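You operate a simulated robot arm through the tools that you are given. There is no shell and no other tool.

You run a simulated two-armed robot. Do the job below in one go: nothing can be reset, and whatever is moved stays where it is left.

JOB
Load the yellow drum into the washer and start the short wash.
Fine: drum upright in the basket before the start, drawer shut; the other drum and the prime key stay.

Only the result counts: the job must be done as asked and must still hold three seconds after the hand-in. Knocking over, shifting, dropping, spilling or breaking anything else fails it.

ROBOT AND FRAMES
Two 7-joint arms with fingered hands on one trunk that stands fixed in place. Base frame: the origin is at the foot of the trunk, x ahead of it, y to its left, z up. Readings come in mm, degrees, newtons and seconds.
The left shoulder is at [55, 170, 1095], the right one opposite. With the tool pointing down near the work surface each hand reaches from about 280 to 760 mm from the base axis, measured 20 degrees to its own side. Payload 4 kg a hand.
The TCP of each hand is the grasp point between the finger pads, 26 mm short of the fingertips. In the tool frame z runs along the fingers and y along their closing line. The gripper opens to 132 mm; its body begins 73 mm behind the TCP. The gripper is a hand of 4 fingers: y runs from the thumb to the fingers, the wrist lies at [0, 0, -224] in the tool frame, and closing takes about 1.5 s.
Orientation is that of the tool frame in the base frame, as a unit quaternion [w, x, y, z]. With the fingers straight down and closing along the base's y, the tool's x points along the base's -x, its y along +y and its z along -z.

CONTROLS
- The arms move only by the tool arm_command. It takes "left_plan", "right_plan" or both (then of equal length, played together; a hand with none holds still); each is a list of rows, each a list of 3 entries, a list of its own where there are three numbers: the shift along the base's x, y, z in mm, then the turn, a rotation vector about the base's x, y, z in degrees, then the opening, from 0 (shut) to 1 (fully open). In form: [[[tx, ty, tz], [wx, wy, wz], claw], ...]. A call has 1 to 20 rows; each row is the pose to reach, as a shift and turn from the pose commanded when the call began. Each row takes 0.2 s and may step no farther than 50 mm and 8.6 degrees from the row before; otherwise, or with a gripper value out of range, the whole call is refused. A pose out of reach is approached as far as the arm can. The call stops where the force on the tool passes 40 N (or 10 N more than at its start, if that is more) or the arm is blocked; 0.2 s more then pass. The fingers move at their own pace (about 45 mm/s each) and stop on an object; they squeeze with about 22 N. The grip force told is the motor's: it shows also when the fingers shut on nothing. Time passes only in rows, and 0.2 s behind the last, so rows that repeat a pose let the fingers close. It gives the time, the measured TCP pose, the force on the tool (base axes), the opening and the grip force at its end, in the units of the frame above (readings bear some noise), with the torque about the TCP (base axes, N m) and any sound that the robot's microphone picked up, and new pictures: "show" is both (left out), scene, wrist or none (wrist: the cameras of the hands that moved).
- Cameras (640 x 400 px; columns grow to the right, rows downward): "scene" is now at [141, 33.3, 1272.9]; the picture's right is [0.35, -0.94, -0.00], its down [-0.50, -0.19, -0.85] and it looks along [0.79, 0.30, -0.53] (base axes); focal length 230 px, centre (320, 200). "left" rides on the left gripper at [-68, 2, -97] in its tool frame; the picture's right is [-0.03, -1.00, 0.00], its down [0.82, -0.02, -0.58] and it looks along [0.58, -0.02, 0.82] (tool axes); focal length 270 px, centre (320, 200). "right" rides on the right gripper at [68, 2, -97] in its tool frame; the picture's right is [-0.02, 1.00, 0.00], its down [-0.82, -0.02, -0.58] and it looks along [-0.58, -0.01, 0.82] (tool axes); focal length 270 px, centre (320, 200).
- move_column(by): moves the trunk up (or, below 0, down) by that many mm; the arms and the scene camera ride with it, the base frame stays. It gives what a move gives, with no picture.
- set_grasp(shape, hand): the hand has 4 fingers and takes this shape, open, in about a second: jaw (thumb against the fingers, like two jaws); tri (thumb and two fingers); tip (a fingertip pinch); poke (one finger out to press); point (the index stretched); flat (the hand flat); cup (the hand cupped); fist (a fist). The gripper value then closes the fingers along that shape, each until it touches; the sizes above hold for jaw. It gives what a move gives, with no picture.
- pan_tilt(pan, tilt): turns the head with the scene camera to pan (to the left, within 86 degrees either way) and tilt (down, from -29 to 69), counted from straight ahead of the robot (the tilt from the chest, where the trunk bows). It gives what a move gives, and a new picture of the scene camera.
- measure_at(camera, pixels): there is no depth. For up to 12 entries [column, row, z] of the newest picture of that camera ("zoom" is the newest enlarged one), the place [x, y] in the base frame at which the ray of that pixel passes the height z, good to about 2 mm. It takes no simulated time.
- inspect(camera, box): a new picture of the part [left, top, right, bottom] of that camera's present view, enlarged. It takes no simulated time.
- close_job(): hands the job in; it is judged then, once.

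Leave the grippers open and the arms clear of the work at the hand-in unless told otherwise.

The tools are called after "Request:" as a command line: name --argument value ..., lists and objects as JSON in quotes. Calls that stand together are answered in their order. arm_command: Moves the arms, as the interface text tells. Its arguments: {"type":"object","properties":{"left_plan":{"type":"array"},"right_plan":{"type":"array"},"show":{"type":"string","enum":["both","scene","wrist","none"]}},"required":[]} The other tools are called the same way: move_column (by) moves the trunk up or down; set_grasp (shape, hand) gives the hand a shape; pan_tilt (pan, tilt) turns the head that bears the scene camera; measure_at (camera, pixels) gives the place at which the rays of pixels pass given heights; inspect (camera, box) takes an enlarged picture of a part of a camera's view; close_job () hands the job in.

At the start:

```text
time: 0.0
left_tool_pos: [486.4, 447.6, 1193.2]
left_tcp_rot: [-0.001, 0.0, 1.0, 0.0]
left_wrist_force: [-0.6, 1.3, -0.6]
left_torque: [0.01, 0.04, 0.0]
left_opening: 132.2
left_finger_force: 0.1
left_shape: jaw
right_tool_pos: [543.1, -39.3, 1152.3]
right_tcp_rot: [0.0, 0.0, 1.0, 0.0]
right_wrist_force: [0.3, 0.1, -0.2]
right_torque: [-0.02, -0.02, -0.02]
right_opening: 132.0
right_finger_force: 0.1
right_shape: jaw
trunk travel left (down, up): [-325.0, 430.0]
head pan, tilt (commanded): [20.4, 32.2]
```

scene: 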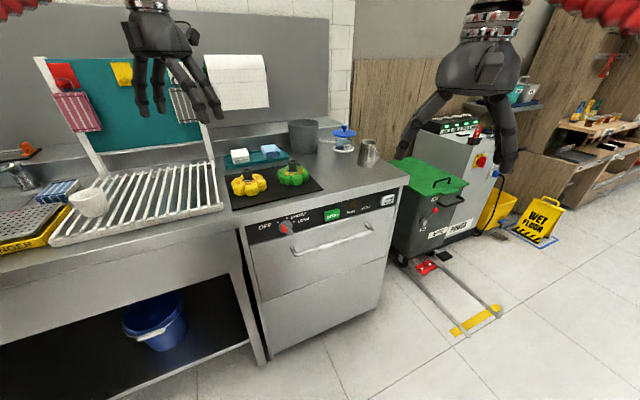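
right: 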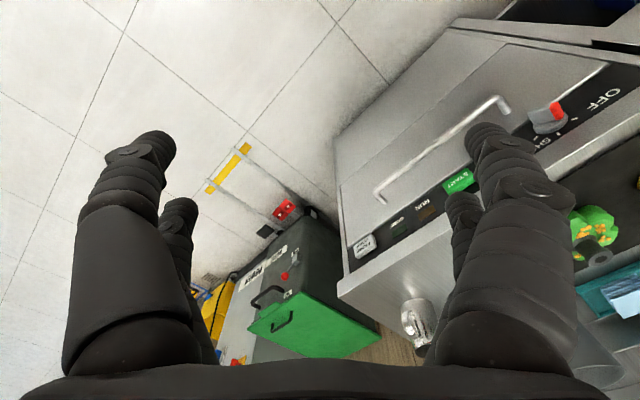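
left: 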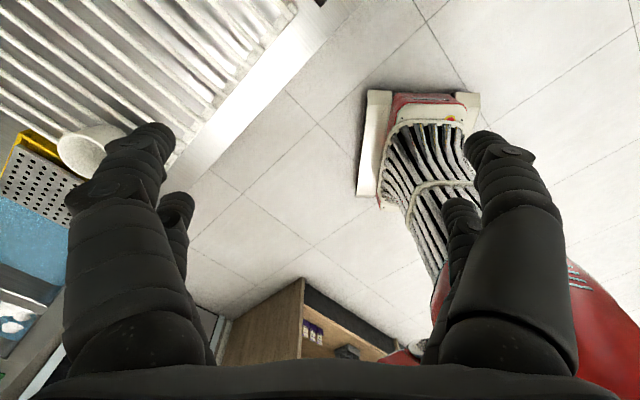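

I see a washer with a control panel (knob at about (287,228), green key at (333,215)), two drum-like objects (yellow at about (249,184), green at about (293,174)) on its top. I'll enlarge these areas first.

Request:
inspect --camera "scene" --box '[220, 180, 420, 305]'

Request:
inspect --camera "scene" --box '[200, 110, 400, 235]'

```text
3.20 times, centred on (320, 242) of scene
```

zoom: 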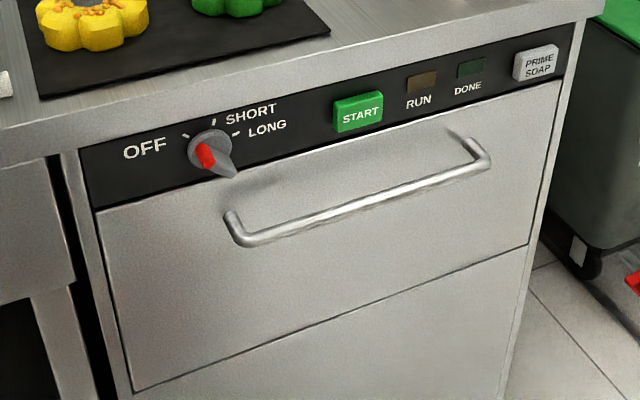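

```text
3.20 times, centred on (300, 172) of scene
```

zoom: 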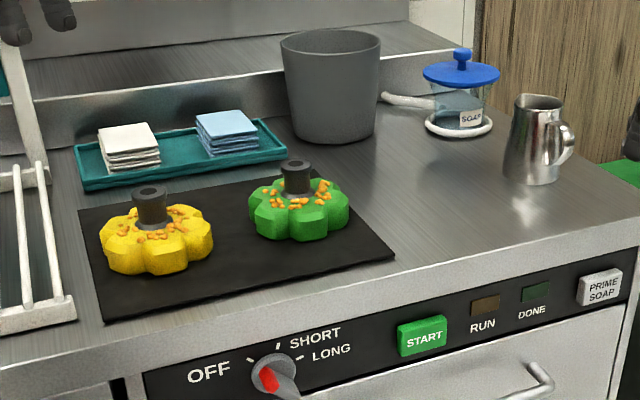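

The drums have dark stems on top and stand on a black mat; the panel has a knob (OFF/SHORT/LONG), START, RUN/DONE lamps and PRIME SOAP. I'll triangulate heights from two cameras: START key at scene (333,215) and right (459,181), and the cabinet corner at scene (408,180) and right (338,291).

Request:
measure_at --camera "scene" --pixels '[[333, 215, 700], [333, 215, 800], [333, 215, 900], [408, 180, 700], [408, 180, 800], [408, 180, 900], [249, 184, 800], [249, 184, 900], [293, 174, 800], [293, 174, 900]]'

Request:
measure_at --camera "right" --pixels '[[459, 181, 700], [459, 181, 800], [459, 181, 900], [338, 291, 700], [338, 291, 800], [338, 291, 900], [597, 225, 800], [597, 225, 900]]'

Request:
inspect --camera "right" --box '[320, 60, 640, 260]'

```text
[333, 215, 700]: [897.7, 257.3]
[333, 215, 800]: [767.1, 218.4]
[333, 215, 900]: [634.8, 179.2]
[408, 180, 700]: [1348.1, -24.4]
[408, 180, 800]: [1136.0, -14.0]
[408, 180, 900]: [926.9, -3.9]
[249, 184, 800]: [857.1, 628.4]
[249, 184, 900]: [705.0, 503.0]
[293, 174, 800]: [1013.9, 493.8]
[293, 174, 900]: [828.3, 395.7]
```

```text
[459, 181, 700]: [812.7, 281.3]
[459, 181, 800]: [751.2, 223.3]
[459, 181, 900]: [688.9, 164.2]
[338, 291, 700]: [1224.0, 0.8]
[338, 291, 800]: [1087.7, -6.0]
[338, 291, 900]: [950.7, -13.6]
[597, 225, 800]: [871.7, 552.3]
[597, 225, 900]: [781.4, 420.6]
```

```text
2.00 times, centred on (480, 160) of right
```

zoom: 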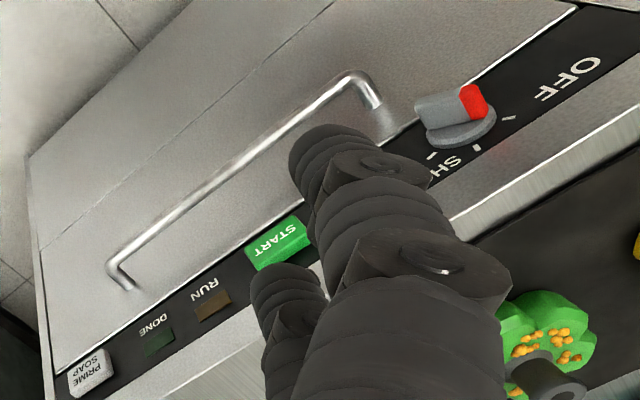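

START comes out near (737,209,823). The washer front therefore seems to face back and to my right. I'll turn the head toward the washer and look down more to see it centred, and also measure the handle ends (scene (373,230),(294,255); right (382,203),(508,113)).

Request:
measure_at --camera "scene" --pixels '[[373, 231, 700], [373, 231, 750], [373, 231, 800], [294, 255.5, 700], [294, 255.5, 750], [294, 255.5, 800]]'

Request:
measure_at --camera "right" --pixels '[[376, 195, 700], [376, 195, 750], [376, 195, 800], [499, 98, 700], [499, 98, 750], [499, 98, 800]]'

Request:
pan_tilt --pan 30 --tilt 38

```text
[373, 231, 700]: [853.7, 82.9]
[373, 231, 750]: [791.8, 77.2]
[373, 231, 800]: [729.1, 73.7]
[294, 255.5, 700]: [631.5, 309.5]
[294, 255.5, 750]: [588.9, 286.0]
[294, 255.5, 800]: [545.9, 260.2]
```

```text
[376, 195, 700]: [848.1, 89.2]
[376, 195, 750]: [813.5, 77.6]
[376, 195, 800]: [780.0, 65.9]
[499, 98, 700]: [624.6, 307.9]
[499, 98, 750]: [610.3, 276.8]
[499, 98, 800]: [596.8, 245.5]
```

```text
time: 0.7
left_tool_pos: [486.8, 446.6, 1193.4]
left_tcp_rot: [-0.001, 0.0, 1.0, 0.001]
left_wrist_force: [-0.2, -0.4, 0.3]
left_torque: [0.01, 0.0, 0.01]
left_opening: 132.0
left_finger_force: 0.0
left_shape: jaw
right_tool_pos: [542.7, -39.1, 1152.4]
right_tcp_rot: [0.0, -0.001, 1.0, 0.0]
right_wrist_force: [-0.3, -0.1, -0.2]
right_torque: [-0.01, -0.01, 0.03]
right_opening: 132.1
right_finger_force: 0.0
right_shape: jaw
trunk travel left (down, up): [-325.0, 430.0]
head pan, tilt (commanded): [30.0, 38.0]
```

scene: 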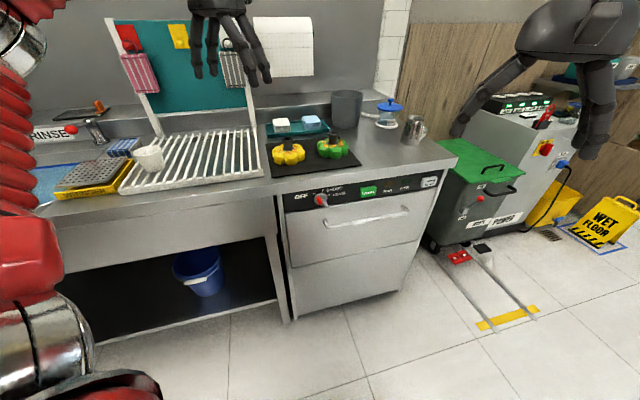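

The handle comes out running from about (840,85,711) to (621,304,711), so the washer front is turned 45° and faces (-0.7,-0.7). To see the panel, knob and drums better, I'll swing the right hand (whose camera looks outward) up-left with a 45° yaw, staying high at z≈1150.

Request:
arm_command --right_plan '[[[-10, 25, 0], [0, 0, 7.5], 1], [[-20, 50, 0], [0, 0, 15], 1], [[-30, 75, 0], [0, 0, 22.5], 1], [[-40, 100, 0], [0, 0, 30], 1], [[-50, 125, 0], [0, 0, 37.5], 1], [[-60, 150, 0], [0, 0, 45], 1], [[-60, 150, 0], [0, 0, 45], 1]]' --show "both"

```text
time: 2.3
left_tool_pos: [487.1, 448.2, 1193.6]
left_tcp_rot: [-0.001, 0.0, 1.0, 0.0]
left_wrist_force: [0.7, -0.2, 0.0]
left_torque: [0.02, 0.0, -0.01]
left_opening: 131.8
left_finger_force: 0.0
left_shape: jaw
right_tool_pos: [482.2, 109.8, 1153.7]
right_tcp_rot: [0.0, -0.384, 0.923, 0.001]
right_wrist_force: [0.6, -0.4, 0.4]
right_torque: [0.01, 0.04, 0.03]
right_opening: 132.2
right_finger_force: 0.1
right_shape: jaw
trunk travel left (down, up): [-325.0, 430.0]
head pan, tilt (commanded): [30.0, 38.0]
```

scene: 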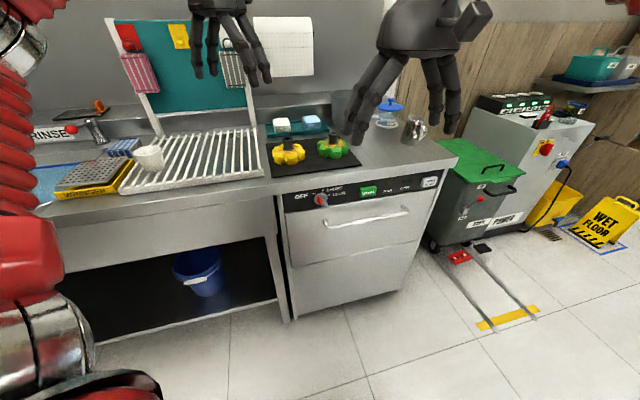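
right: 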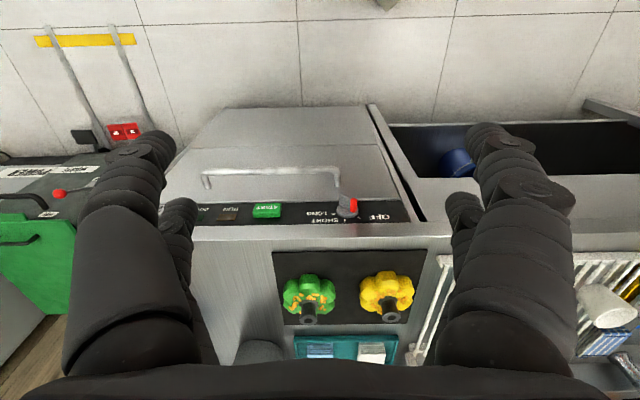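

The right camera now looks squarely at the washer. I'll enlarge the panel and drum areas in it and in the scene view.

Request:
inspect --camera "right" --box '[190, 150, 430, 300]'

Request:
inspect --camera "right" --box '[240, 240, 480, 390]'

Request:
inspect --camera "scene" --box '[270, 170, 350, 220]'

Request:
inspect --camera "scene" --box '[255, 85, 447, 205]'

```text
2.67 times, centred on (310, 225) of right
```

zoom: 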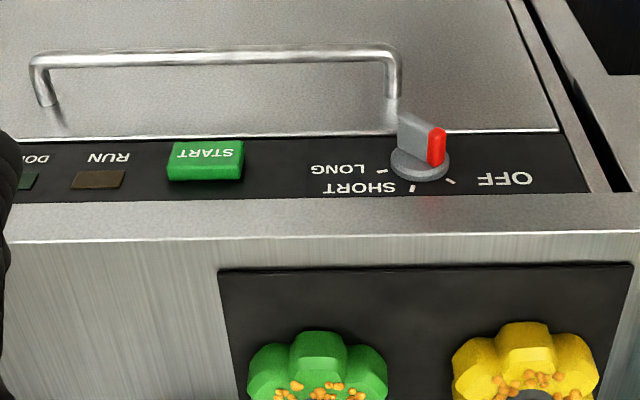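

```text
2.67 times, centred on (360, 315) of right
```

zoom: 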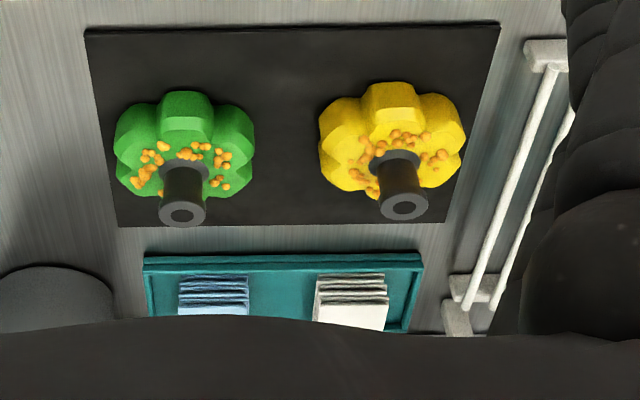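

```text
8.00 times, centred on (310, 195) of scene
```

zoom: 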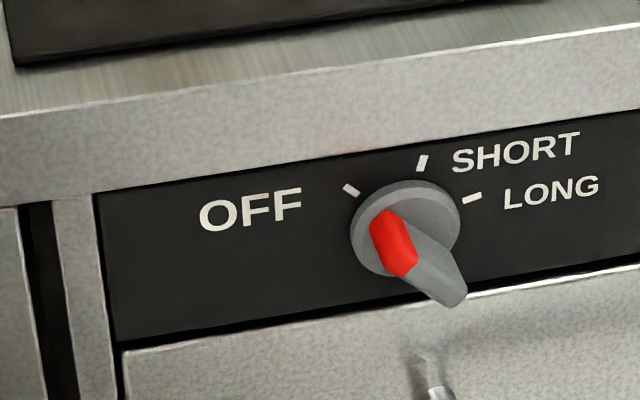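

```text
3.33 times, centred on (351, 145) of scene
```

zoom: 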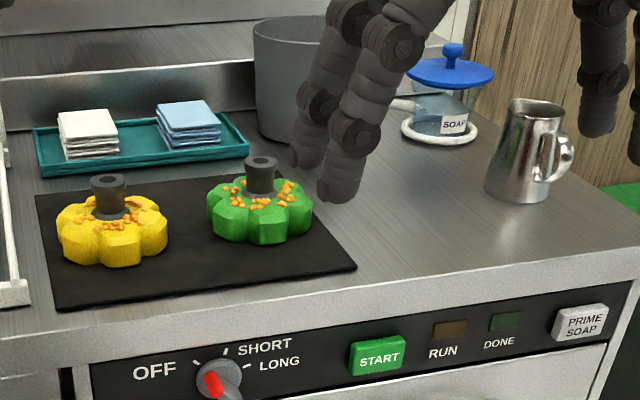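

The knob's red end now points at OFF; SHORT is the middle tick. Now I triangulate the key features: right camera START (266.9,210), knob disc (347.5,212), yellow stem top (390.7,317.6), green stem top (309,319.5); scene START (368.1,191.5), knob (320.6,198.5), yellow stem top (287.1,139.3), green (333.6,133.9).

Request:
measure_at --camera "right" --pixels '[[266.9, 210, 800], [266.9, 210, 850], [347.5, 212, 800], [347.5, 212, 850], [390.7, 317.6, 900], [390.7, 317.6, 950], [309, 319.5, 900], [309, 319.5, 950], [205, 172.5, 700], [205, 172.5, 750], [338, 169.5, 700], [338, 169.5, 750]]'

Request:
measure_at --camera "scene" --pixels '[[368.1, 191.5, 800], [368.1, 191.5, 850], [320.6, 198.5, 800], [320.6, 198.5, 850], [287.1, 139.3, 900], [287.1, 139.3, 950], [333.6, 133.9, 900], [333.6, 133.9, 950]]'

```text
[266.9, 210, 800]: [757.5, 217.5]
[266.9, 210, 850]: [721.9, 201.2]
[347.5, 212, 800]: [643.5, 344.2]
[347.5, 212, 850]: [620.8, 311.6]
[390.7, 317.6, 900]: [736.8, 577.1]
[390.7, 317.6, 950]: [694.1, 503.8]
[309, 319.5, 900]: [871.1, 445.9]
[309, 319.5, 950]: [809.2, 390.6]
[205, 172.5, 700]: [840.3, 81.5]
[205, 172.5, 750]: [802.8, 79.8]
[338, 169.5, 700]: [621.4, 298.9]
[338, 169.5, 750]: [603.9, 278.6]
```

```text
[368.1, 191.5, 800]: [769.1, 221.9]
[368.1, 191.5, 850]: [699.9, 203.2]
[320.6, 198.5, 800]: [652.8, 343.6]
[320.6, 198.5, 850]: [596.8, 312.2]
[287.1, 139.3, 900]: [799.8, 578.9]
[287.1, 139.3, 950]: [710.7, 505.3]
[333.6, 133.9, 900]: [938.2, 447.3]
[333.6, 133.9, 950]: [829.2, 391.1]
```

Yellow stem top comes out near (679,477,968). I'll now find the counter/mat height from the mat corners: right (427.5,248.2),(271.9,251.2),(416.2,323.2) versus scene (272.1,177.4),(361.8,164.5),(265.8,144.1).

Request:
measure_at --camera "right" --pixels '[[427.5, 248.2, 850], [427.5, 248.2, 900], [271.9, 251.2, 850], [271.9, 251.2, 900], [416.2, 323.2, 850], [416.2, 323.2, 900], [388, 300, 900], [388, 300, 950]]'

Request:
measure_at --camera "scene" --pixels '[[272.1, 177.4, 850], [272.1, 177.4, 900], [361.8, 164.5, 850], [361.8, 164.5, 900], [265.8, 144.1, 850], [265.8, 144.1, 900], [288.6, 148.6, 900], [288.6, 148.6, 950]]'

```text
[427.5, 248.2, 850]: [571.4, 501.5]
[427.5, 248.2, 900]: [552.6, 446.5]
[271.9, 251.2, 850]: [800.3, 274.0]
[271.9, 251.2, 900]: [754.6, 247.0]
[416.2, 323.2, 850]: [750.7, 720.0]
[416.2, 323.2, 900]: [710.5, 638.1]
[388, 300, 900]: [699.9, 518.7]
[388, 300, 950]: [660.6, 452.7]
```

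```text
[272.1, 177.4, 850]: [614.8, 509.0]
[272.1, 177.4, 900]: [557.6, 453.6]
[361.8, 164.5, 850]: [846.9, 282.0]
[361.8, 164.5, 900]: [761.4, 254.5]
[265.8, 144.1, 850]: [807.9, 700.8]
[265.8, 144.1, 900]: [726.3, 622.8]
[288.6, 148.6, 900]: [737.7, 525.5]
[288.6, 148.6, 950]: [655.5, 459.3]
```

Mat is at z≈907. Next I need the handle bar accurately, so I'll enlarge the handle in both views.

Request:
inspect --camera "scene" --box '[280, 180, 448, 285]'

Request:
inspect --camera "right" --box '[190, 130, 382, 250]'

```text
3.81 times, centred on (364, 232) of scene
```

zoom: 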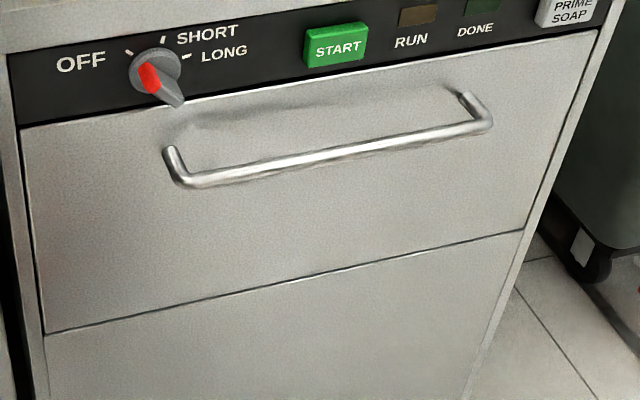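

```text
3.33 times, centred on (286, 190) of right
```

zoom: 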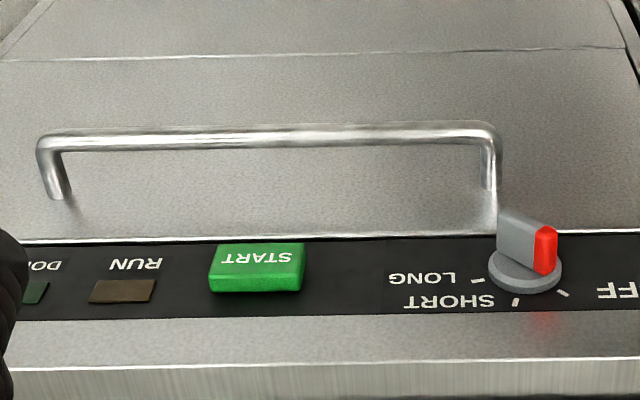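

I'll triangulate the bar corners: scene (407.3,212.3)/(328,226.2) with right (203.5,172)/(337,169), and their mounts scene (402,205.2)/(324.1,219.4) with right (207.4,188.5)/(337,186.4); plus drawer lower edge in scene (291,266),(417,240) and top edge (285,213).

Request:
measure_at --camera "scene" --pixels '[[407.3, 212.3, 700], [407.3, 212.3, 750], [328, 226.2, 700], [328, 226.2, 750], [402, 205.2, 700], [402, 205.2, 750], [324.1, 219.4, 700], [324.1, 219.4, 750]]'

Request:
measure_at --camera "right" --pixels '[[203.5, 172, 700], [203.5, 172, 750], [337, 169, 700], [337, 169, 750], [207.4, 188.5, 700], [207.4, 188.5, 750], [337, 186.4, 700], [337, 186.4, 750]]'

```text
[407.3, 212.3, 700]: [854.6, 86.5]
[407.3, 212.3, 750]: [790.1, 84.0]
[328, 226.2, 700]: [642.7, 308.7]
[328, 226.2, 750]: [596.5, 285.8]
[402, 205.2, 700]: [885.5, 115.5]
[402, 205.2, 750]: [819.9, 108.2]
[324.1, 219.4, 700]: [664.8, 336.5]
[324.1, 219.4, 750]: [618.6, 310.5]
```

```text
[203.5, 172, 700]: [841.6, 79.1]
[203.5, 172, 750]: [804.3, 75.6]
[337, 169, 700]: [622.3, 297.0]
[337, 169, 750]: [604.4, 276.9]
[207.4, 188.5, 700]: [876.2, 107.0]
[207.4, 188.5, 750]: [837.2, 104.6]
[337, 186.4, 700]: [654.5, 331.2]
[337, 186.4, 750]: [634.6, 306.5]
```

The bar: ends about (611,288) and (822,80), z≈722, standing ~45 mm off a front plane x+y≈971. I'll first swing the right arm out to my right so it's clear of the left arm, keeping its camera angled at the drawer.

Request:
arm_command --right_plan '[[[-4, -45, 0], [0, 0, 0], 1], [[-8, -90, 0], [0, 0, 0], 1], [[-12, -135, 0], [0, 0, 0], 1], [[-16, -180, 0], [0, 0, 0], 1], [[-20, -225, 0], [0, 0, 0], 1], [[-24, -270, 0], [0, 0, 0], 1], [[-28, -315, 0], [0, 0, 0], 1], [[-32, -360, 0], [0, 0, 0], 1], [[-36, -400, 0], [0, 0, 0], 1]]' --show "both"

```text
time: 4.3
left_tool_pos: [485.4, 446.7, 1195.6]
left_tcp_rot: [0.0, 0.0, 1.0, -0.001]
left_wrist_force: [-0.3, 1.0, -0.4]
left_torque: [0.0, 0.0, 0.01]
left_opening: 131.8
left_finger_force: 0.1
left_shape: jaw
right_tool_pos: [445.1, -292.9, 1153.1]
right_tcp_rot: [0.0, -0.383, 0.924, 0.0]
right_wrist_force: [0.2, -0.2, -0.3]
right_torque: [0.02, -0.03, 0.04]
right_opening: 132.1
right_finger_force: 0.1
right_shape: jaw
trunk travel left (down, up): [-325.0, 430.0]
head pan, tilt (commanded): [30.0, 38.0]
```

scene: 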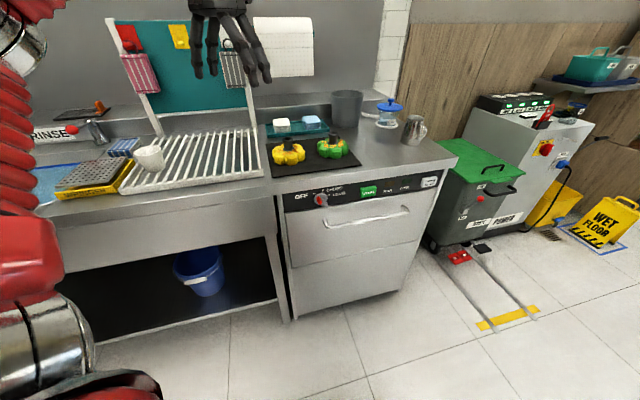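
right: 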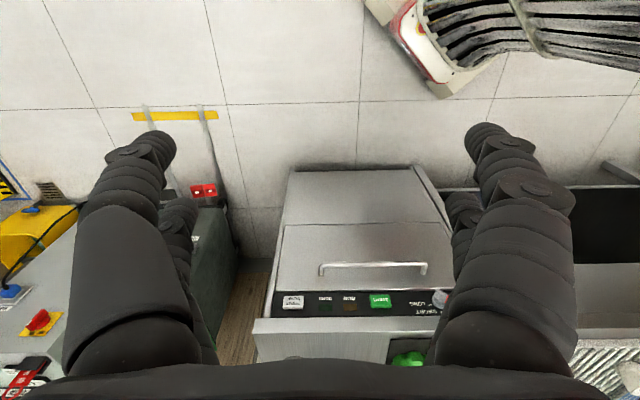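

The right arm is clear. Now the left hand: I'll bring it back from the counter, then down to a pre-grasp about 150 mm out from the handle bar, turning it palm-down, pointing into the washer front and 25° downward, thumb below.

Request:
arm_command --left_plan '[[[-4, -38, -12], [4.39, -1.82, -2.86], 0.9], [[-8, -76, -24], [8.78, -3.64, -5.71], 0.8], [[-12, -114, -36], [13.17, -5.46, -8.57], 0.7], [[-16, -152, -48], [17.57, -7.28, -11.42], 0.6], [[-20, -190, -60], [21.96, -9.1, -14.28], 0.5], [[-6.6, -205, -98.7], [26.35, -10.92, -17.13], 0.5], [[6.9, -220, -137.3], [30.74, -12.74, -19.99], 0.5], [[20.3, -235.3, -176], [35.13, -14.55, -22.84], 0.5], [[33.8, -250.4, -214.7], [39.52, -16.37, -25.7], 0.5], [[47.2, -265.6, -253.3], [43.91, -18.19, -28.55], 0.5], [[60.7, -280.7, -292], [48.31, -20.01, -31.41], 0.5], [[74.1, -295.8, -330.7], [52.7, -21.83, -34.26], 0.5], [[87.6, -310.9, -369.3], [57.09, -23.65, -37.12], 0.5], [[101, -326, -408], [61.48, -25.47, -39.97], 0.5], [[101, -326, -408], [61.48, -25.47, -39.97], 0.5]]' --show "both"

```text
time: 7.5
left_tool_pos: [585.4, 120.6, 785.6]
left_tcp_rot: [0.205, 0.323, 0.78, 0.496]
left_wrist_force: [0.8, -0.8, -0.4]
left_torque: [0.02, 0.0, 0.01]
left_opening: 66.5
left_finger_force: 0.1
left_shape: jaw
right_tool_pos: [445.3, -290.4, 1153.1]
right_tcp_rot: [0.0, -0.383, 0.924, -0.001]
right_wrist_force: [-0.2, 0.4, -0.2]
right_torque: [-0.04, -0.01, -0.02]
right_opening: 131.8
right_finger_force: 0.0
right_shape: jaw
trunk travel left (down, up): [-325.0, 430.0]
head pan, tilt (commanded): [30.0, 38.0]
```

scene: 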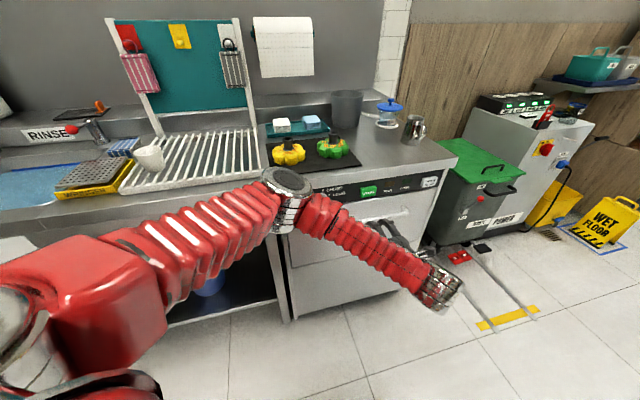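
left: 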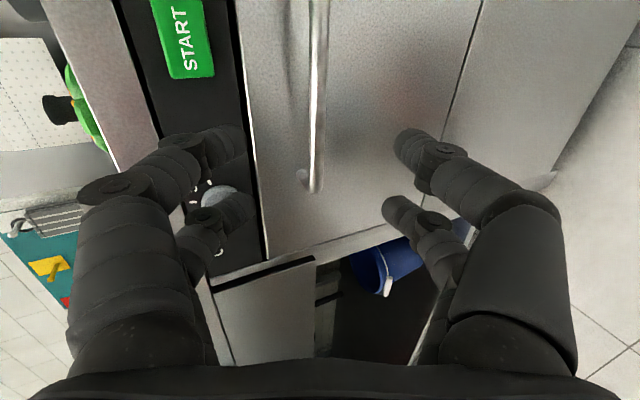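

The left hand reached the pre-grasp pose. In its camera the bar runs vertically near column 316, ending at about (311,185). I'll measure the bar at several heights from this view to refine its height and distance.

Request:
measure_at --camera "left" --pixels '[[317, 60, 700], [317, 60, 720], [317, 60, 740], [316, 130, 700], [316, 130, 720], [316, 130, 740], [311, 183, 700], [311, 183, 720], [311, 183, 740], [186, 40, 820]]'

Request:
inspect --camera "left" --box '[160, 0, 480, 200]'

```text
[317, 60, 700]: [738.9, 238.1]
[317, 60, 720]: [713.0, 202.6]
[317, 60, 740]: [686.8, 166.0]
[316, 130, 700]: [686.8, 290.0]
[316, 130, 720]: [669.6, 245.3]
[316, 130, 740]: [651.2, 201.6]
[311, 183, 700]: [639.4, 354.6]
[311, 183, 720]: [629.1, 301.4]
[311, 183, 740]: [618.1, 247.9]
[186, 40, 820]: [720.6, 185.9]
```

```text
2.00 times, centred on (320, 100) of left
```

zoom: 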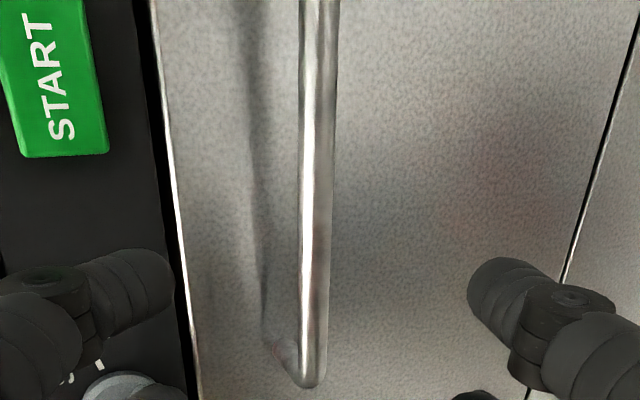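

The bar lies right on the tool axis (about (690,215,723)). I'll move 145 mm along the tool axis so the bar sits between the finger pads, fingers half open, and check.

Request:
arm_command --left_plan '[[[23, 23, -15], [0, 0, 0], 0.5], [[46, 46, -30], [0, 0, 0], 0.5], [[70, 70, -45], [0, 0, 0], 0.5], [[93, 93, -59], [0, 0, 0], 0.5], [[93, 93, -59], [0, 0, 0], 0.5]]' --show "both"

```text
time: 8.7
left_tool_pos: [679.8, 216.7, 726.0]
left_tcp_rot: [0.205, 0.322, 0.779, 0.497]
left_wrist_force: [-0.2, 0.9, 0.5]
left_torque: [0.0, -0.01, -0.04]
left_opening: 66.4
left_finger_force: 0.0
left_shape: jaw
right_tool_pos: [445.7, -289.7, 1153.0]
right_tcp_rot: [0.0, -0.383, 0.924, 0.0]
right_wrist_force: [-0.1, 0.5, 0.5]
right_torque: [-0.02, 0.01, -0.01]
right_opening: 131.9
right_finger_force: 0.1
right_shape: jaw
trunk travel left (down, up): [-325.0, 430.0]
head pan, tilt (commanded): [30.0, 38.0]
```

scene: 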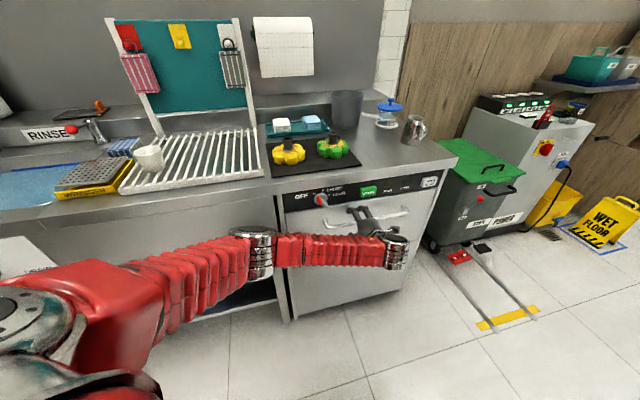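
left: 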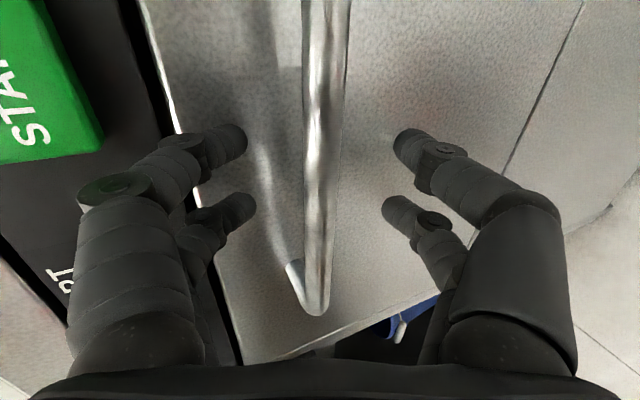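

The bar runs between the two fingertip pairs. I'll enlarge to check the depth before closing.

Request:
inspect --camera "left" --box '[160, 60, 480, 260]'

Request:
inspect --camera "scene" --box '[280, 170, 456, 280]'

Request:
measure_at --camera "left" --pixels '[[327, 100, 710], [327, 100, 720], [327, 100, 730], [320, 250, 710], [320, 250, 720], [320, 250, 730]]'

```text
2.00 times, centred on (320, 160) of left
```

zoom: 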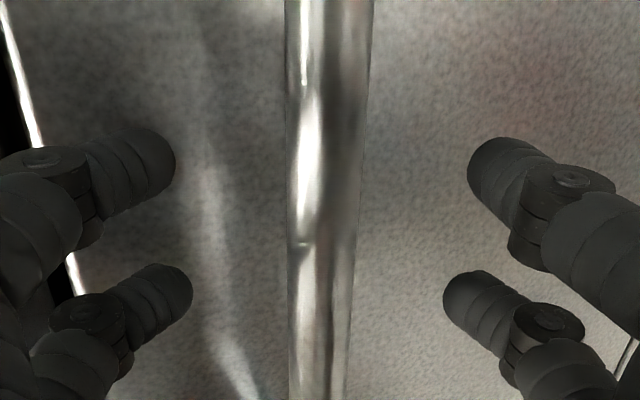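

```text
3.64 times, centred on (368, 225) of scene
```

zoom: 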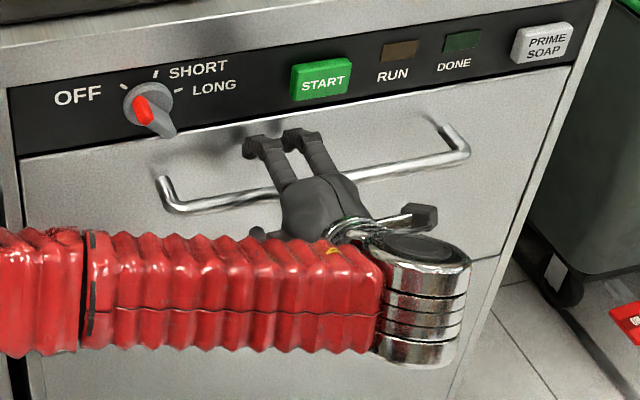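

```text
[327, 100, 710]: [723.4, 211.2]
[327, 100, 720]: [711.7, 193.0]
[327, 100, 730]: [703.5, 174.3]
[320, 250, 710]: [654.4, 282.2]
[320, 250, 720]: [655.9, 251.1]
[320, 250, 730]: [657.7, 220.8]
```

The fingers straddle the bar with clearance to the face. Closing the hand on the bar (8 rows to let the fingers shut).

Request:
arm_command --left_plan '[[[0, 0, 0], [0, 0, 0], 0.3], [[0, 0, 0], [0, 0, 0], 0.1], [[0, 0, 0], [0, 0, 0], 0], [[0, 0, 0], [0, 0, 0], 0], [[0, 0, 0], [0, 0, 0], 0], [[0, 0, 0], [0, 0, 0], 0], [[0, 0, 0], [0, 0, 0], 0]]' --show "both"

```text
time: 10.3
left_tool_pos: [679.2, 217.4, 723.5]
left_tcp_rot: [0.204, 0.323, 0.78, 0.496]
left_wrist_force: [-0.1, 3.5, -13.1]
left_torque: [0.05, 0.13, -0.07]
left_opening: 0.4
left_finger_force: 22.1
left_shape: jaw
right_tool_pos: [446.1, -290.4, 1152.0]
right_tcp_rot: [-0.001, -0.383, 0.924, -0.001]
right_wrist_force: [-0.9, 0.2, 0.0]
right_torque: [-0.01, -0.05, 0.02]
right_opening: 131.8
right_finger_force: 0.1
right_shape: jaw
trunk travel left (down, up): [-325.0, 430.0]
head pan, tilt (commanded): [30.0, 38.0]
```

scene: 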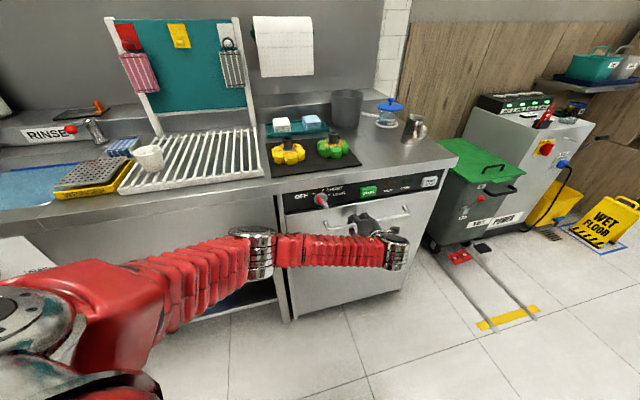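
left: 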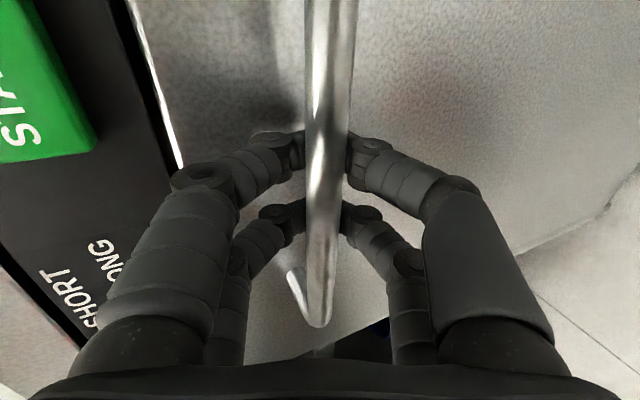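

The fingers have closed around the bar (bar enclosed, 22 N). Now I pull straight out along (-0.707,-0.707,0) in modest steps, 100 mm first.

Request:
arm_command --left_plan '[[[-7, -7, 0], [0, 0, 0], 0], [[-21, -21, 0], [0, 0, 0], 0], [[-35, -35, 0], [0, 0, 0], 0], [[-49, -49, 0], [0, 0, 0], 0], [[-63, -63, 0], [0, 0, 0], 0], [[-71, -71, 0], [0, 0, 0], 0]]' --show "both"

```text
time: 11.7
left_tool_pos: [607.7, 143.5, 725.3]
left_tcp_rot: [0.203, 0.324, 0.78, 0.496]
left_wrist_force: [-3.7, 3.5, -19.1]
left_torque: [0.11, 0.22, 0.0]
left_opening: 0.0
left_finger_force: 22.2
left_shape: jaw
right_tool_pos: [447.2, -290.2, 1152.0]
right_tcp_rot: [-0.002, -0.383, 0.924, -0.001]
right_wrist_force: [-0.6, -0.4, 0.3]
right_torque: [-0.01, -0.03, -0.01]
right_opening: 131.8
right_finger_force: 0.0
right_shape: jaw
trunk travel left (down, up): [-325.0, 430.0]
head pan, tilt (commanded): [30.0, 38.0]
```

scene: 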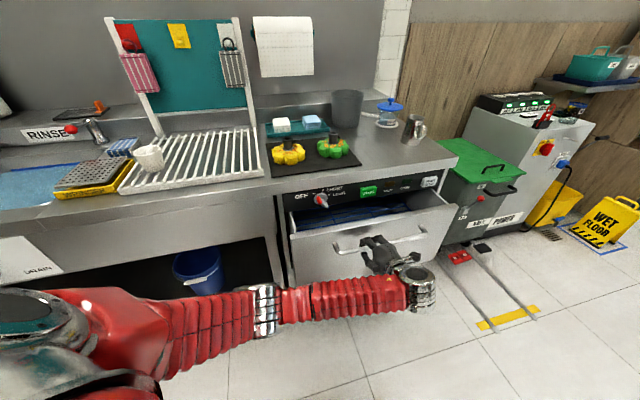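
left: 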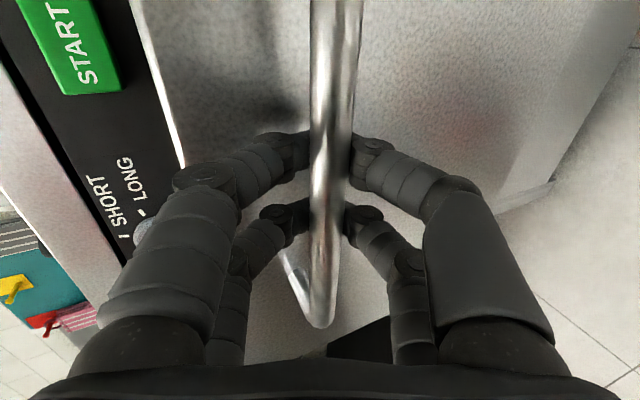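

The drawer slides out well. The tool feels −19 N in z, so I'll ease down 3 mm while pulling on another 140 mm.

Request:
arm_command --left_plan '[[[-7, -7, -2], [0, 0, 0], 0], [[-21, -21, -3], [0, 0, 0], 0], [[-35, -35, -3], [0, 0, 0], 0], [[-49, -49, -3], [0, 0, 0], 0], [[-63, -63, -3], [0, 0, 0], 0], [[-77, -77, -3], [0, 0, 0], 0], [[-91, -91, -3], [0, 0, 0], 0], [[-99, -99, -3], [0, 0, 0], 0]]' --show "both"

```text
time: 13.5
left_tool_pos: [529.5, 67.2, 729.0]
left_tcp_rot: [0.206, 0.312, 0.769, 0.518]
left_wrist_force: [14.9, -11.3, -32.8]
left_torque: [0.13, -0.08, -0.11]
left_opening: 0.0
left_finger_force: 22.1
left_shape: jaw
right_tool_pos: [449.9, -292.3, 1149.7]
right_tcp_rot: [-0.002, -0.382, 0.924, 0.001]
right_wrist_force: [-0.8, -0.1, -0.3]
right_torque: [0.01, -0.01, -0.02]
right_opening: 132.1
right_finger_force: 0.1
right_shape: jaw
trunk travel left (down, up): [-325.0, 430.0]
head pan, tilt (commanded): [30.0, 38.0]
```

scene: 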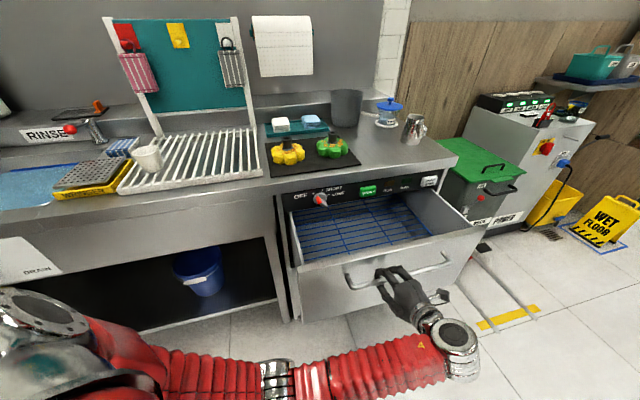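
left: 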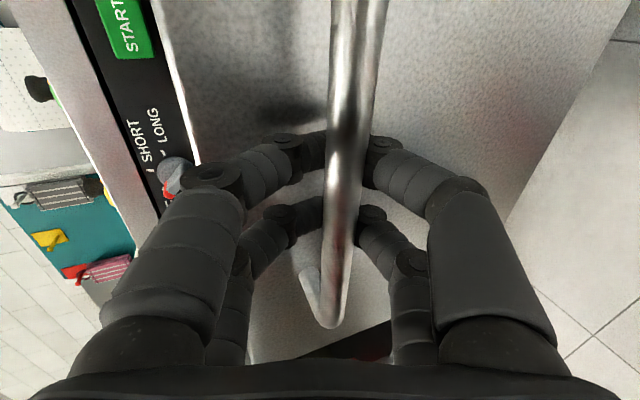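

The drawer came out about 212 mm, but the last part shows lateral/vertical force (−33 N z): the left arm is hitting its own limits, not the drawer. I'll look closely at the drawer inside before deciding.

Request:
inspect --camera "scene" --box '[270, 160, 494, 300]'

Request:
inspect --camera "right" --box '[200, 100, 520, 300]'

```text
2.86 times, centred on (382, 230) of scene
```

zoom: 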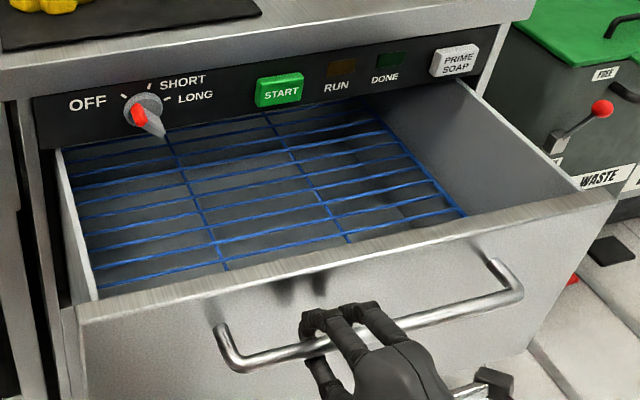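

```text
2.00 times, centred on (360, 200) of right
```

zoom: 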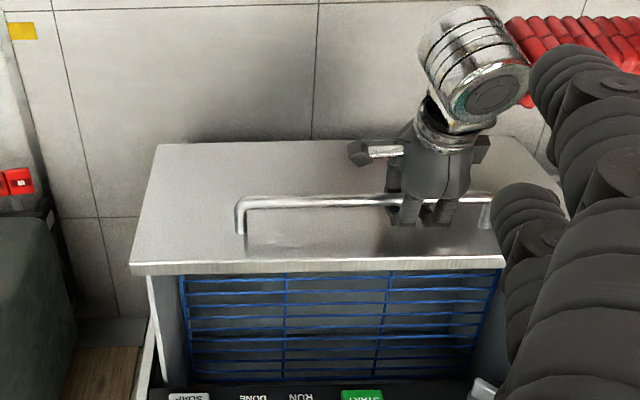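

The drawer holds a blue wire basket and is open about 212 mm, enough for the ~108 mm drum. I'll relieve the strain (command back toward the measured pose) and then open the fingers to let go of the bar.

Request:
arm_command --left_plan '[[[10, 11, 3], [0, 0, 0], 0], [[20, 22, 5], [0, 0, 0], 0], [[20, 22, 5], [0, 0, 0], 0], [[20, 22, 4], [0, 0, 0], 0.3], [[20, 22, 4], [0, 0, 0], 0.55], [[20, 22, 4], [0, 0, 0], 0.55], [[20, 22, 4], [0, 0, 0], 0.55], [[20, 22, 4], [0, 0, 0], 0.55], [[20, 22, 4], [0, 0, 0], 0.55]]' --show "both"

```text
time: 15.7
left_tool_pos: [547.4, 105.6, 733.1]
left_tcp_rot: [0.2, 0.312, 0.761, 0.533]
left_wrist_force: [-0.6, -2.2, -0.2]
left_torque: [0.06, -0.05, -0.06]
left_opening: 71.2
left_finger_force: 0.0
left_shape: jaw
right_tool_pos: [447.0, -290.5, 1152.1]
right_tcp_rot: [-0.002, -0.384, 0.923, 0.0]
right_wrist_force: [-0.1, -0.8, 0.3]
right_torque: [0.01, 0.02, 0.0]
right_opening: 131.9
right_finger_force: 0.1
right_shape: jaw
trunk travel left (down, up): [-325.0, 430.0]
head pan, tilt (commanded): [30.0, 38.0]
stopped in row 9 (left hand): the arm was blocked; the commanded pose is now the measured one
```

scene: 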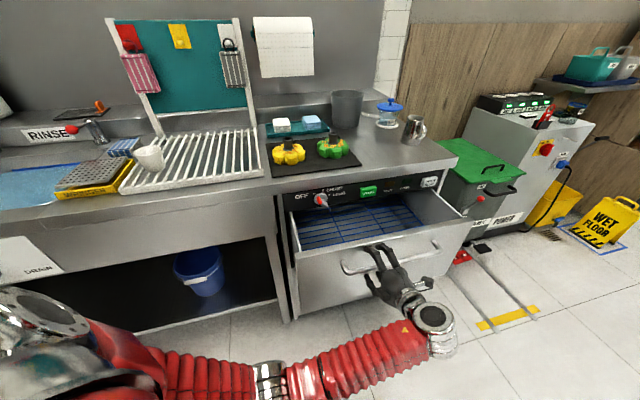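
left: 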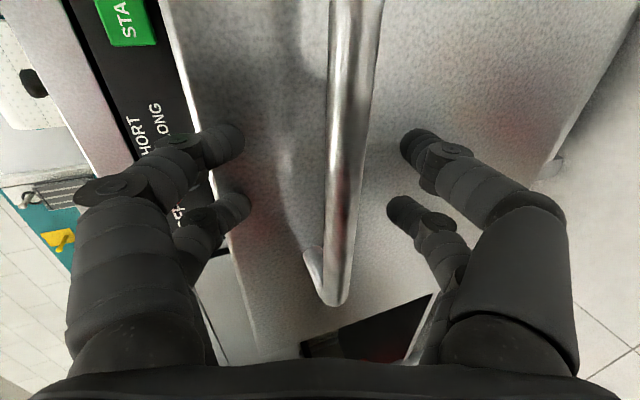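

The bar is free now (fingers open 71 mm around it). I'll back the hand off from the bar while yawing it clockwise 16°, which relaxes the wrist.

Request:
arm_command --left_plan '[[[-8, -5, 2], [0, 0, -4], 0.55], [[-20, -13, 4], [0, 0, -8], 0.55], [[-34, -24, 8], [0, 0, -12], 0.55], [[-50, -36, 12], [0, 0, -16], 0.55], [[-66, -48, 18], [0, 0, -20], 0.55]]' --show "both"

```text
time: 16.9
left_tool_pos: [478.4, 56.4, 751.3]
left_tcp_rot: [0.289, 0.44, 0.696, 0.488]
left_wrist_force: [0.2, -1.2, -0.7]
left_torque: [0.0, -0.02, 0.01]
left_opening: 72.3
left_finger_force: 0.0
left_shape: jaw
right_tool_pos: [444.9, -290.7, 1152.7]
right_tcp_rot: [0.001, -0.383, 0.924, 0.0]
right_wrist_force: [0.6, 0.1, -0.4]
right_torque: [0.01, -0.01, -0.02]
right_opening: 132.0
right_finger_force: 0.2
right_shape: jaw
trunk travel left (down, up): [-325.0, 430.0]
head pan, tilt (commanded): [30.0, 38.0]
```

scene: 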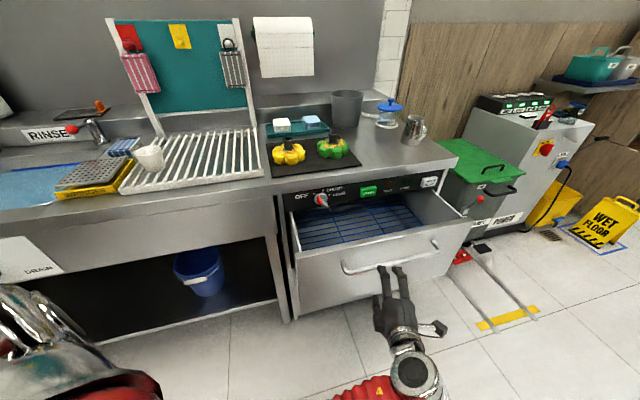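
left: 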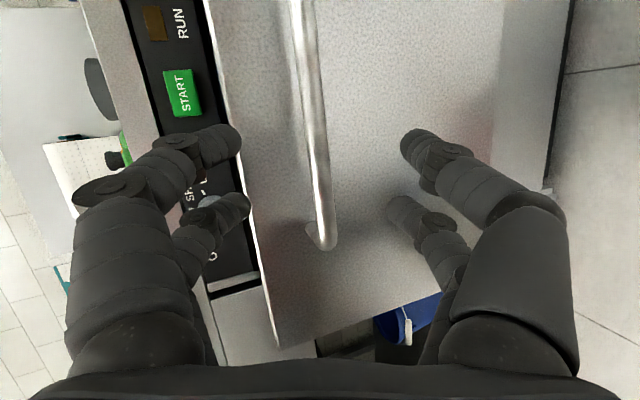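

The left hand is clear of the bar. I'll measure the bar's present place from the left camera ((318,150),(322,235) at z≈722) and the scene to know how far the drawer is open.

Request:
measure_at --camera "left" --pixels '[[318, 150, 722], [305, 30, 722], [322, 235, 722]]'

Request:
inspect --camera "scene" --box '[270, 160, 494, 300]'

Request:
inspect --camera "right" --box '[200, 100, 520, 300]'

```text
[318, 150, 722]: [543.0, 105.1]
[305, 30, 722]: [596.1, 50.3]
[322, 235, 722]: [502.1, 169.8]
```

```text
2.86 times, centred on (382, 230) of scene
```

zoom: 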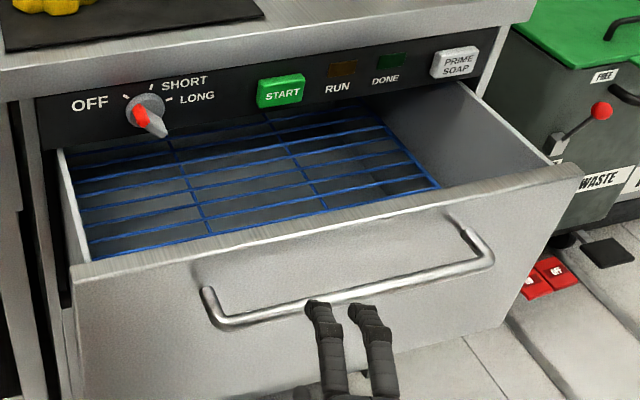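

```text
2.00 times, centred on (360, 200) of right
```

zoom: 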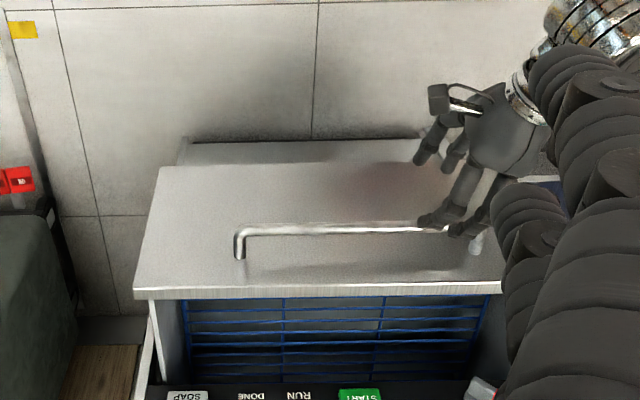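

The drawer is now open about 182 mm. I'd like more room for the hand, so next I'd grip the drawer's front wall from above. I'll measure the lip edge at scene (296.3,261.5),(380,241.5),(473,219.5) for candidate heights.

Request:
measure_at --camera "scene" --pixels '[[296.3, 261.5, 770], [296.3, 261.5, 780], [296.3, 261.5, 790], [380, 241.5, 770], [380, 241.5, 780], [380, 241.5, 790], [473, 219.5, 770], [473, 219.5, 780], [473, 219.5, 790], [385, 232, 780], [385, 232, 790]]'

Request:
measure_at --camera "right" --pixels '[[350, 247, 770], [350, 247, 780], [350, 247, 790], [350, 242, 780], [350, 242, 790]]'

```text
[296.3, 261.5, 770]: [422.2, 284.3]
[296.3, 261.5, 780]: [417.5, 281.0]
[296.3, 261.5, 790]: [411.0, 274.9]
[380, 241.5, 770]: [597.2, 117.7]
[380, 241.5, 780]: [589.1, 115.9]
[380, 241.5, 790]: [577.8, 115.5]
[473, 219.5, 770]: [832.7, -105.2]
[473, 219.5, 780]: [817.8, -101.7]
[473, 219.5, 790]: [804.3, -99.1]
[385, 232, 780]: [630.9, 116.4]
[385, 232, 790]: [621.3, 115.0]
```

```text
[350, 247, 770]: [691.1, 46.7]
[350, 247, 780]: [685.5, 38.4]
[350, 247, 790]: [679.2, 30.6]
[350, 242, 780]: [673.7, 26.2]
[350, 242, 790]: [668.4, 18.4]
```

The lip is ~20 mm thick, top at z≈776, now around x+y≈705–734. I'll lift the left hand up and back, turn it to point straight down with its closing line across the lip, and hover it above the lip at about (572,148,891).

Request:
arm_command --left_plan '[[[-15, -15, 30], [-4.16, 5.56, 1.71], 0.55], [[-25, -25, 65], [-8.32, 11.12, 3.42], 0.55], [[-25, -25, 105], [-12.48, 16.68, 5.13], 0.55], [[-15, -15, 140], [-16.64, 22.24, 6.84], 0.55], [[0, 5, 150], [-20.8, 27.8, 8.55], 0.55], [[20, 25, 150], [-24.96, 33.36, 10.26], 0.55], [[40, 48, 150], [-29.12, 38.92, 11.97], 0.55], [[62, 70, 150], [-33.28, 44.48, 13.68], 0.55], [[80, 86, 150], [-37.44, 50.04, 15.39], 0.55], [[94, 92, 140], [-41.6, 55.6, 17.1], 0.55], [[94, 92, 140], [-41.6, 55.6, 17.1], 0.55]]' --show "both"

```text
time: 17.5
left_tool_pos: [460.0, 101.3, 768.7]
left_tcp_rot: [0.202, 0.471, 0.697, 0.502]
left_wrist_force: [0.0, 0.2, 0.6]
left_torque: [-0.03, 0.02, 0.01]
left_opening: 72.0
left_finger_force: 0.0
left_shape: jaw
right_tool_pos: [444.6, -290.8, 1152.3]
right_tcp_rot: [-0.001, -0.383, 0.924, -0.001]
right_wrist_force: [0.2, -1.0, 0.7]
right_torque: [-0.02, 0.01, -0.01]
right_opening: 131.9
right_finger_force: 0.1
right_shape: jaw
trunk travel left (down, up): [-325.0, 430.0]
head pan, tilt (commanded): [30.0, 38.0]
stopped in row 2 (left hand): the arm was blocked; the commanded pose is now the measured one
```

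scene: 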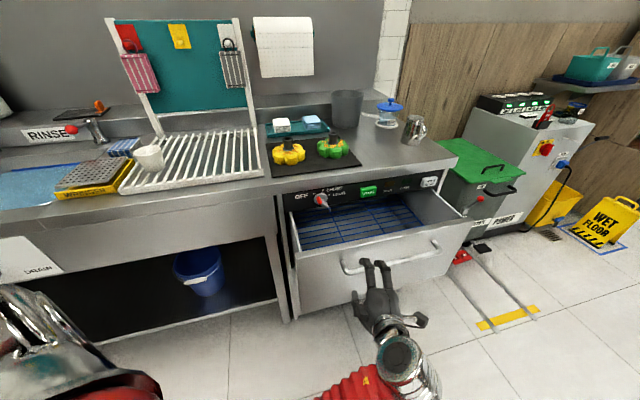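
left: 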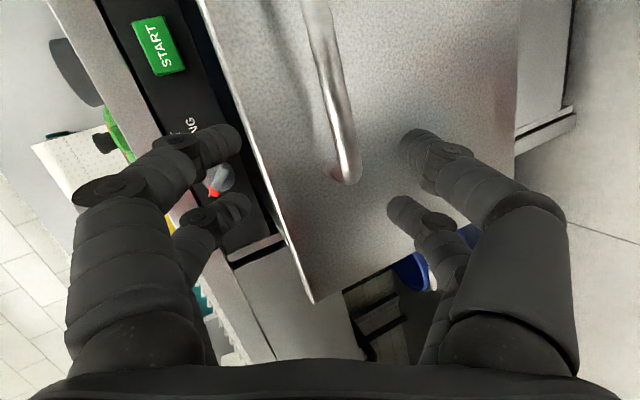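

The arm ran into its own joint limits moving that way. I'll lift mostly straight up and a little to the left instead, with no turning yet.

Request:
arm_command --left_plan '[[[0, 5, 20], [0, 0, 0], 0.55], [[-5, 12, 45], [0, 0, 0], 0.55], [[-10, 20, 75], [0, 0, 0], 0.55], [[-10, 30, 105], [0, 0, 0], 0.55], [[-10, 40, 135], [0, 0, 0], 0.55]]' --show "both"

```text
time: 18.4
left_tool_pos: [451.9, 157.1, 844.8]
left_tcp_rot: [0.172, 0.489, 0.645, 0.562]
left_wrist_force: [0.1, 0.1, 0.5]
left_torque: [0.03, 0.02, 0.0]
left_opening: 72.3
left_finger_force: 0.2
left_shape: jaw
right_tool_pos: [445.9, -290.1, 1153.0]
right_tcp_rot: [-0.001, -0.384, 0.923, 0.0]
right_wrist_force: [-0.9, 0.7, 0.2]
right_torque: [-0.04, 0.01, 0.01]
right_opening: 131.8
right_finger_force: 0.0
right_shape: jaw
trunk travel left (down, up): [-325.0, 430.0]
head pan, tilt (commanded): [30.0, 38.0]
stopped in row 4 (left hand): the arm was blocked; the commanded pose is now the measured one
```

scene: 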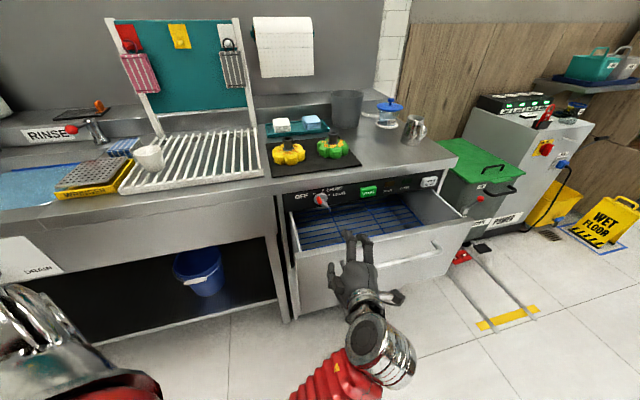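
left: 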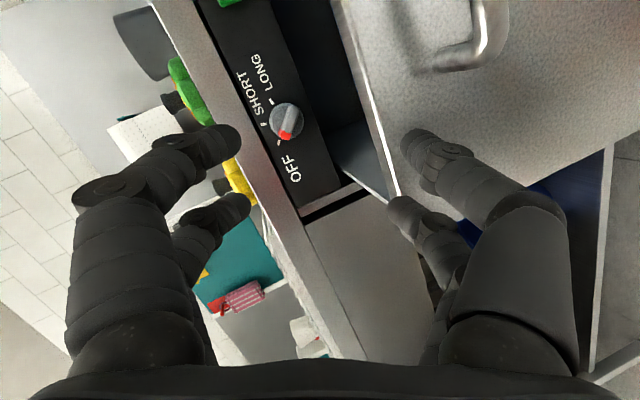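

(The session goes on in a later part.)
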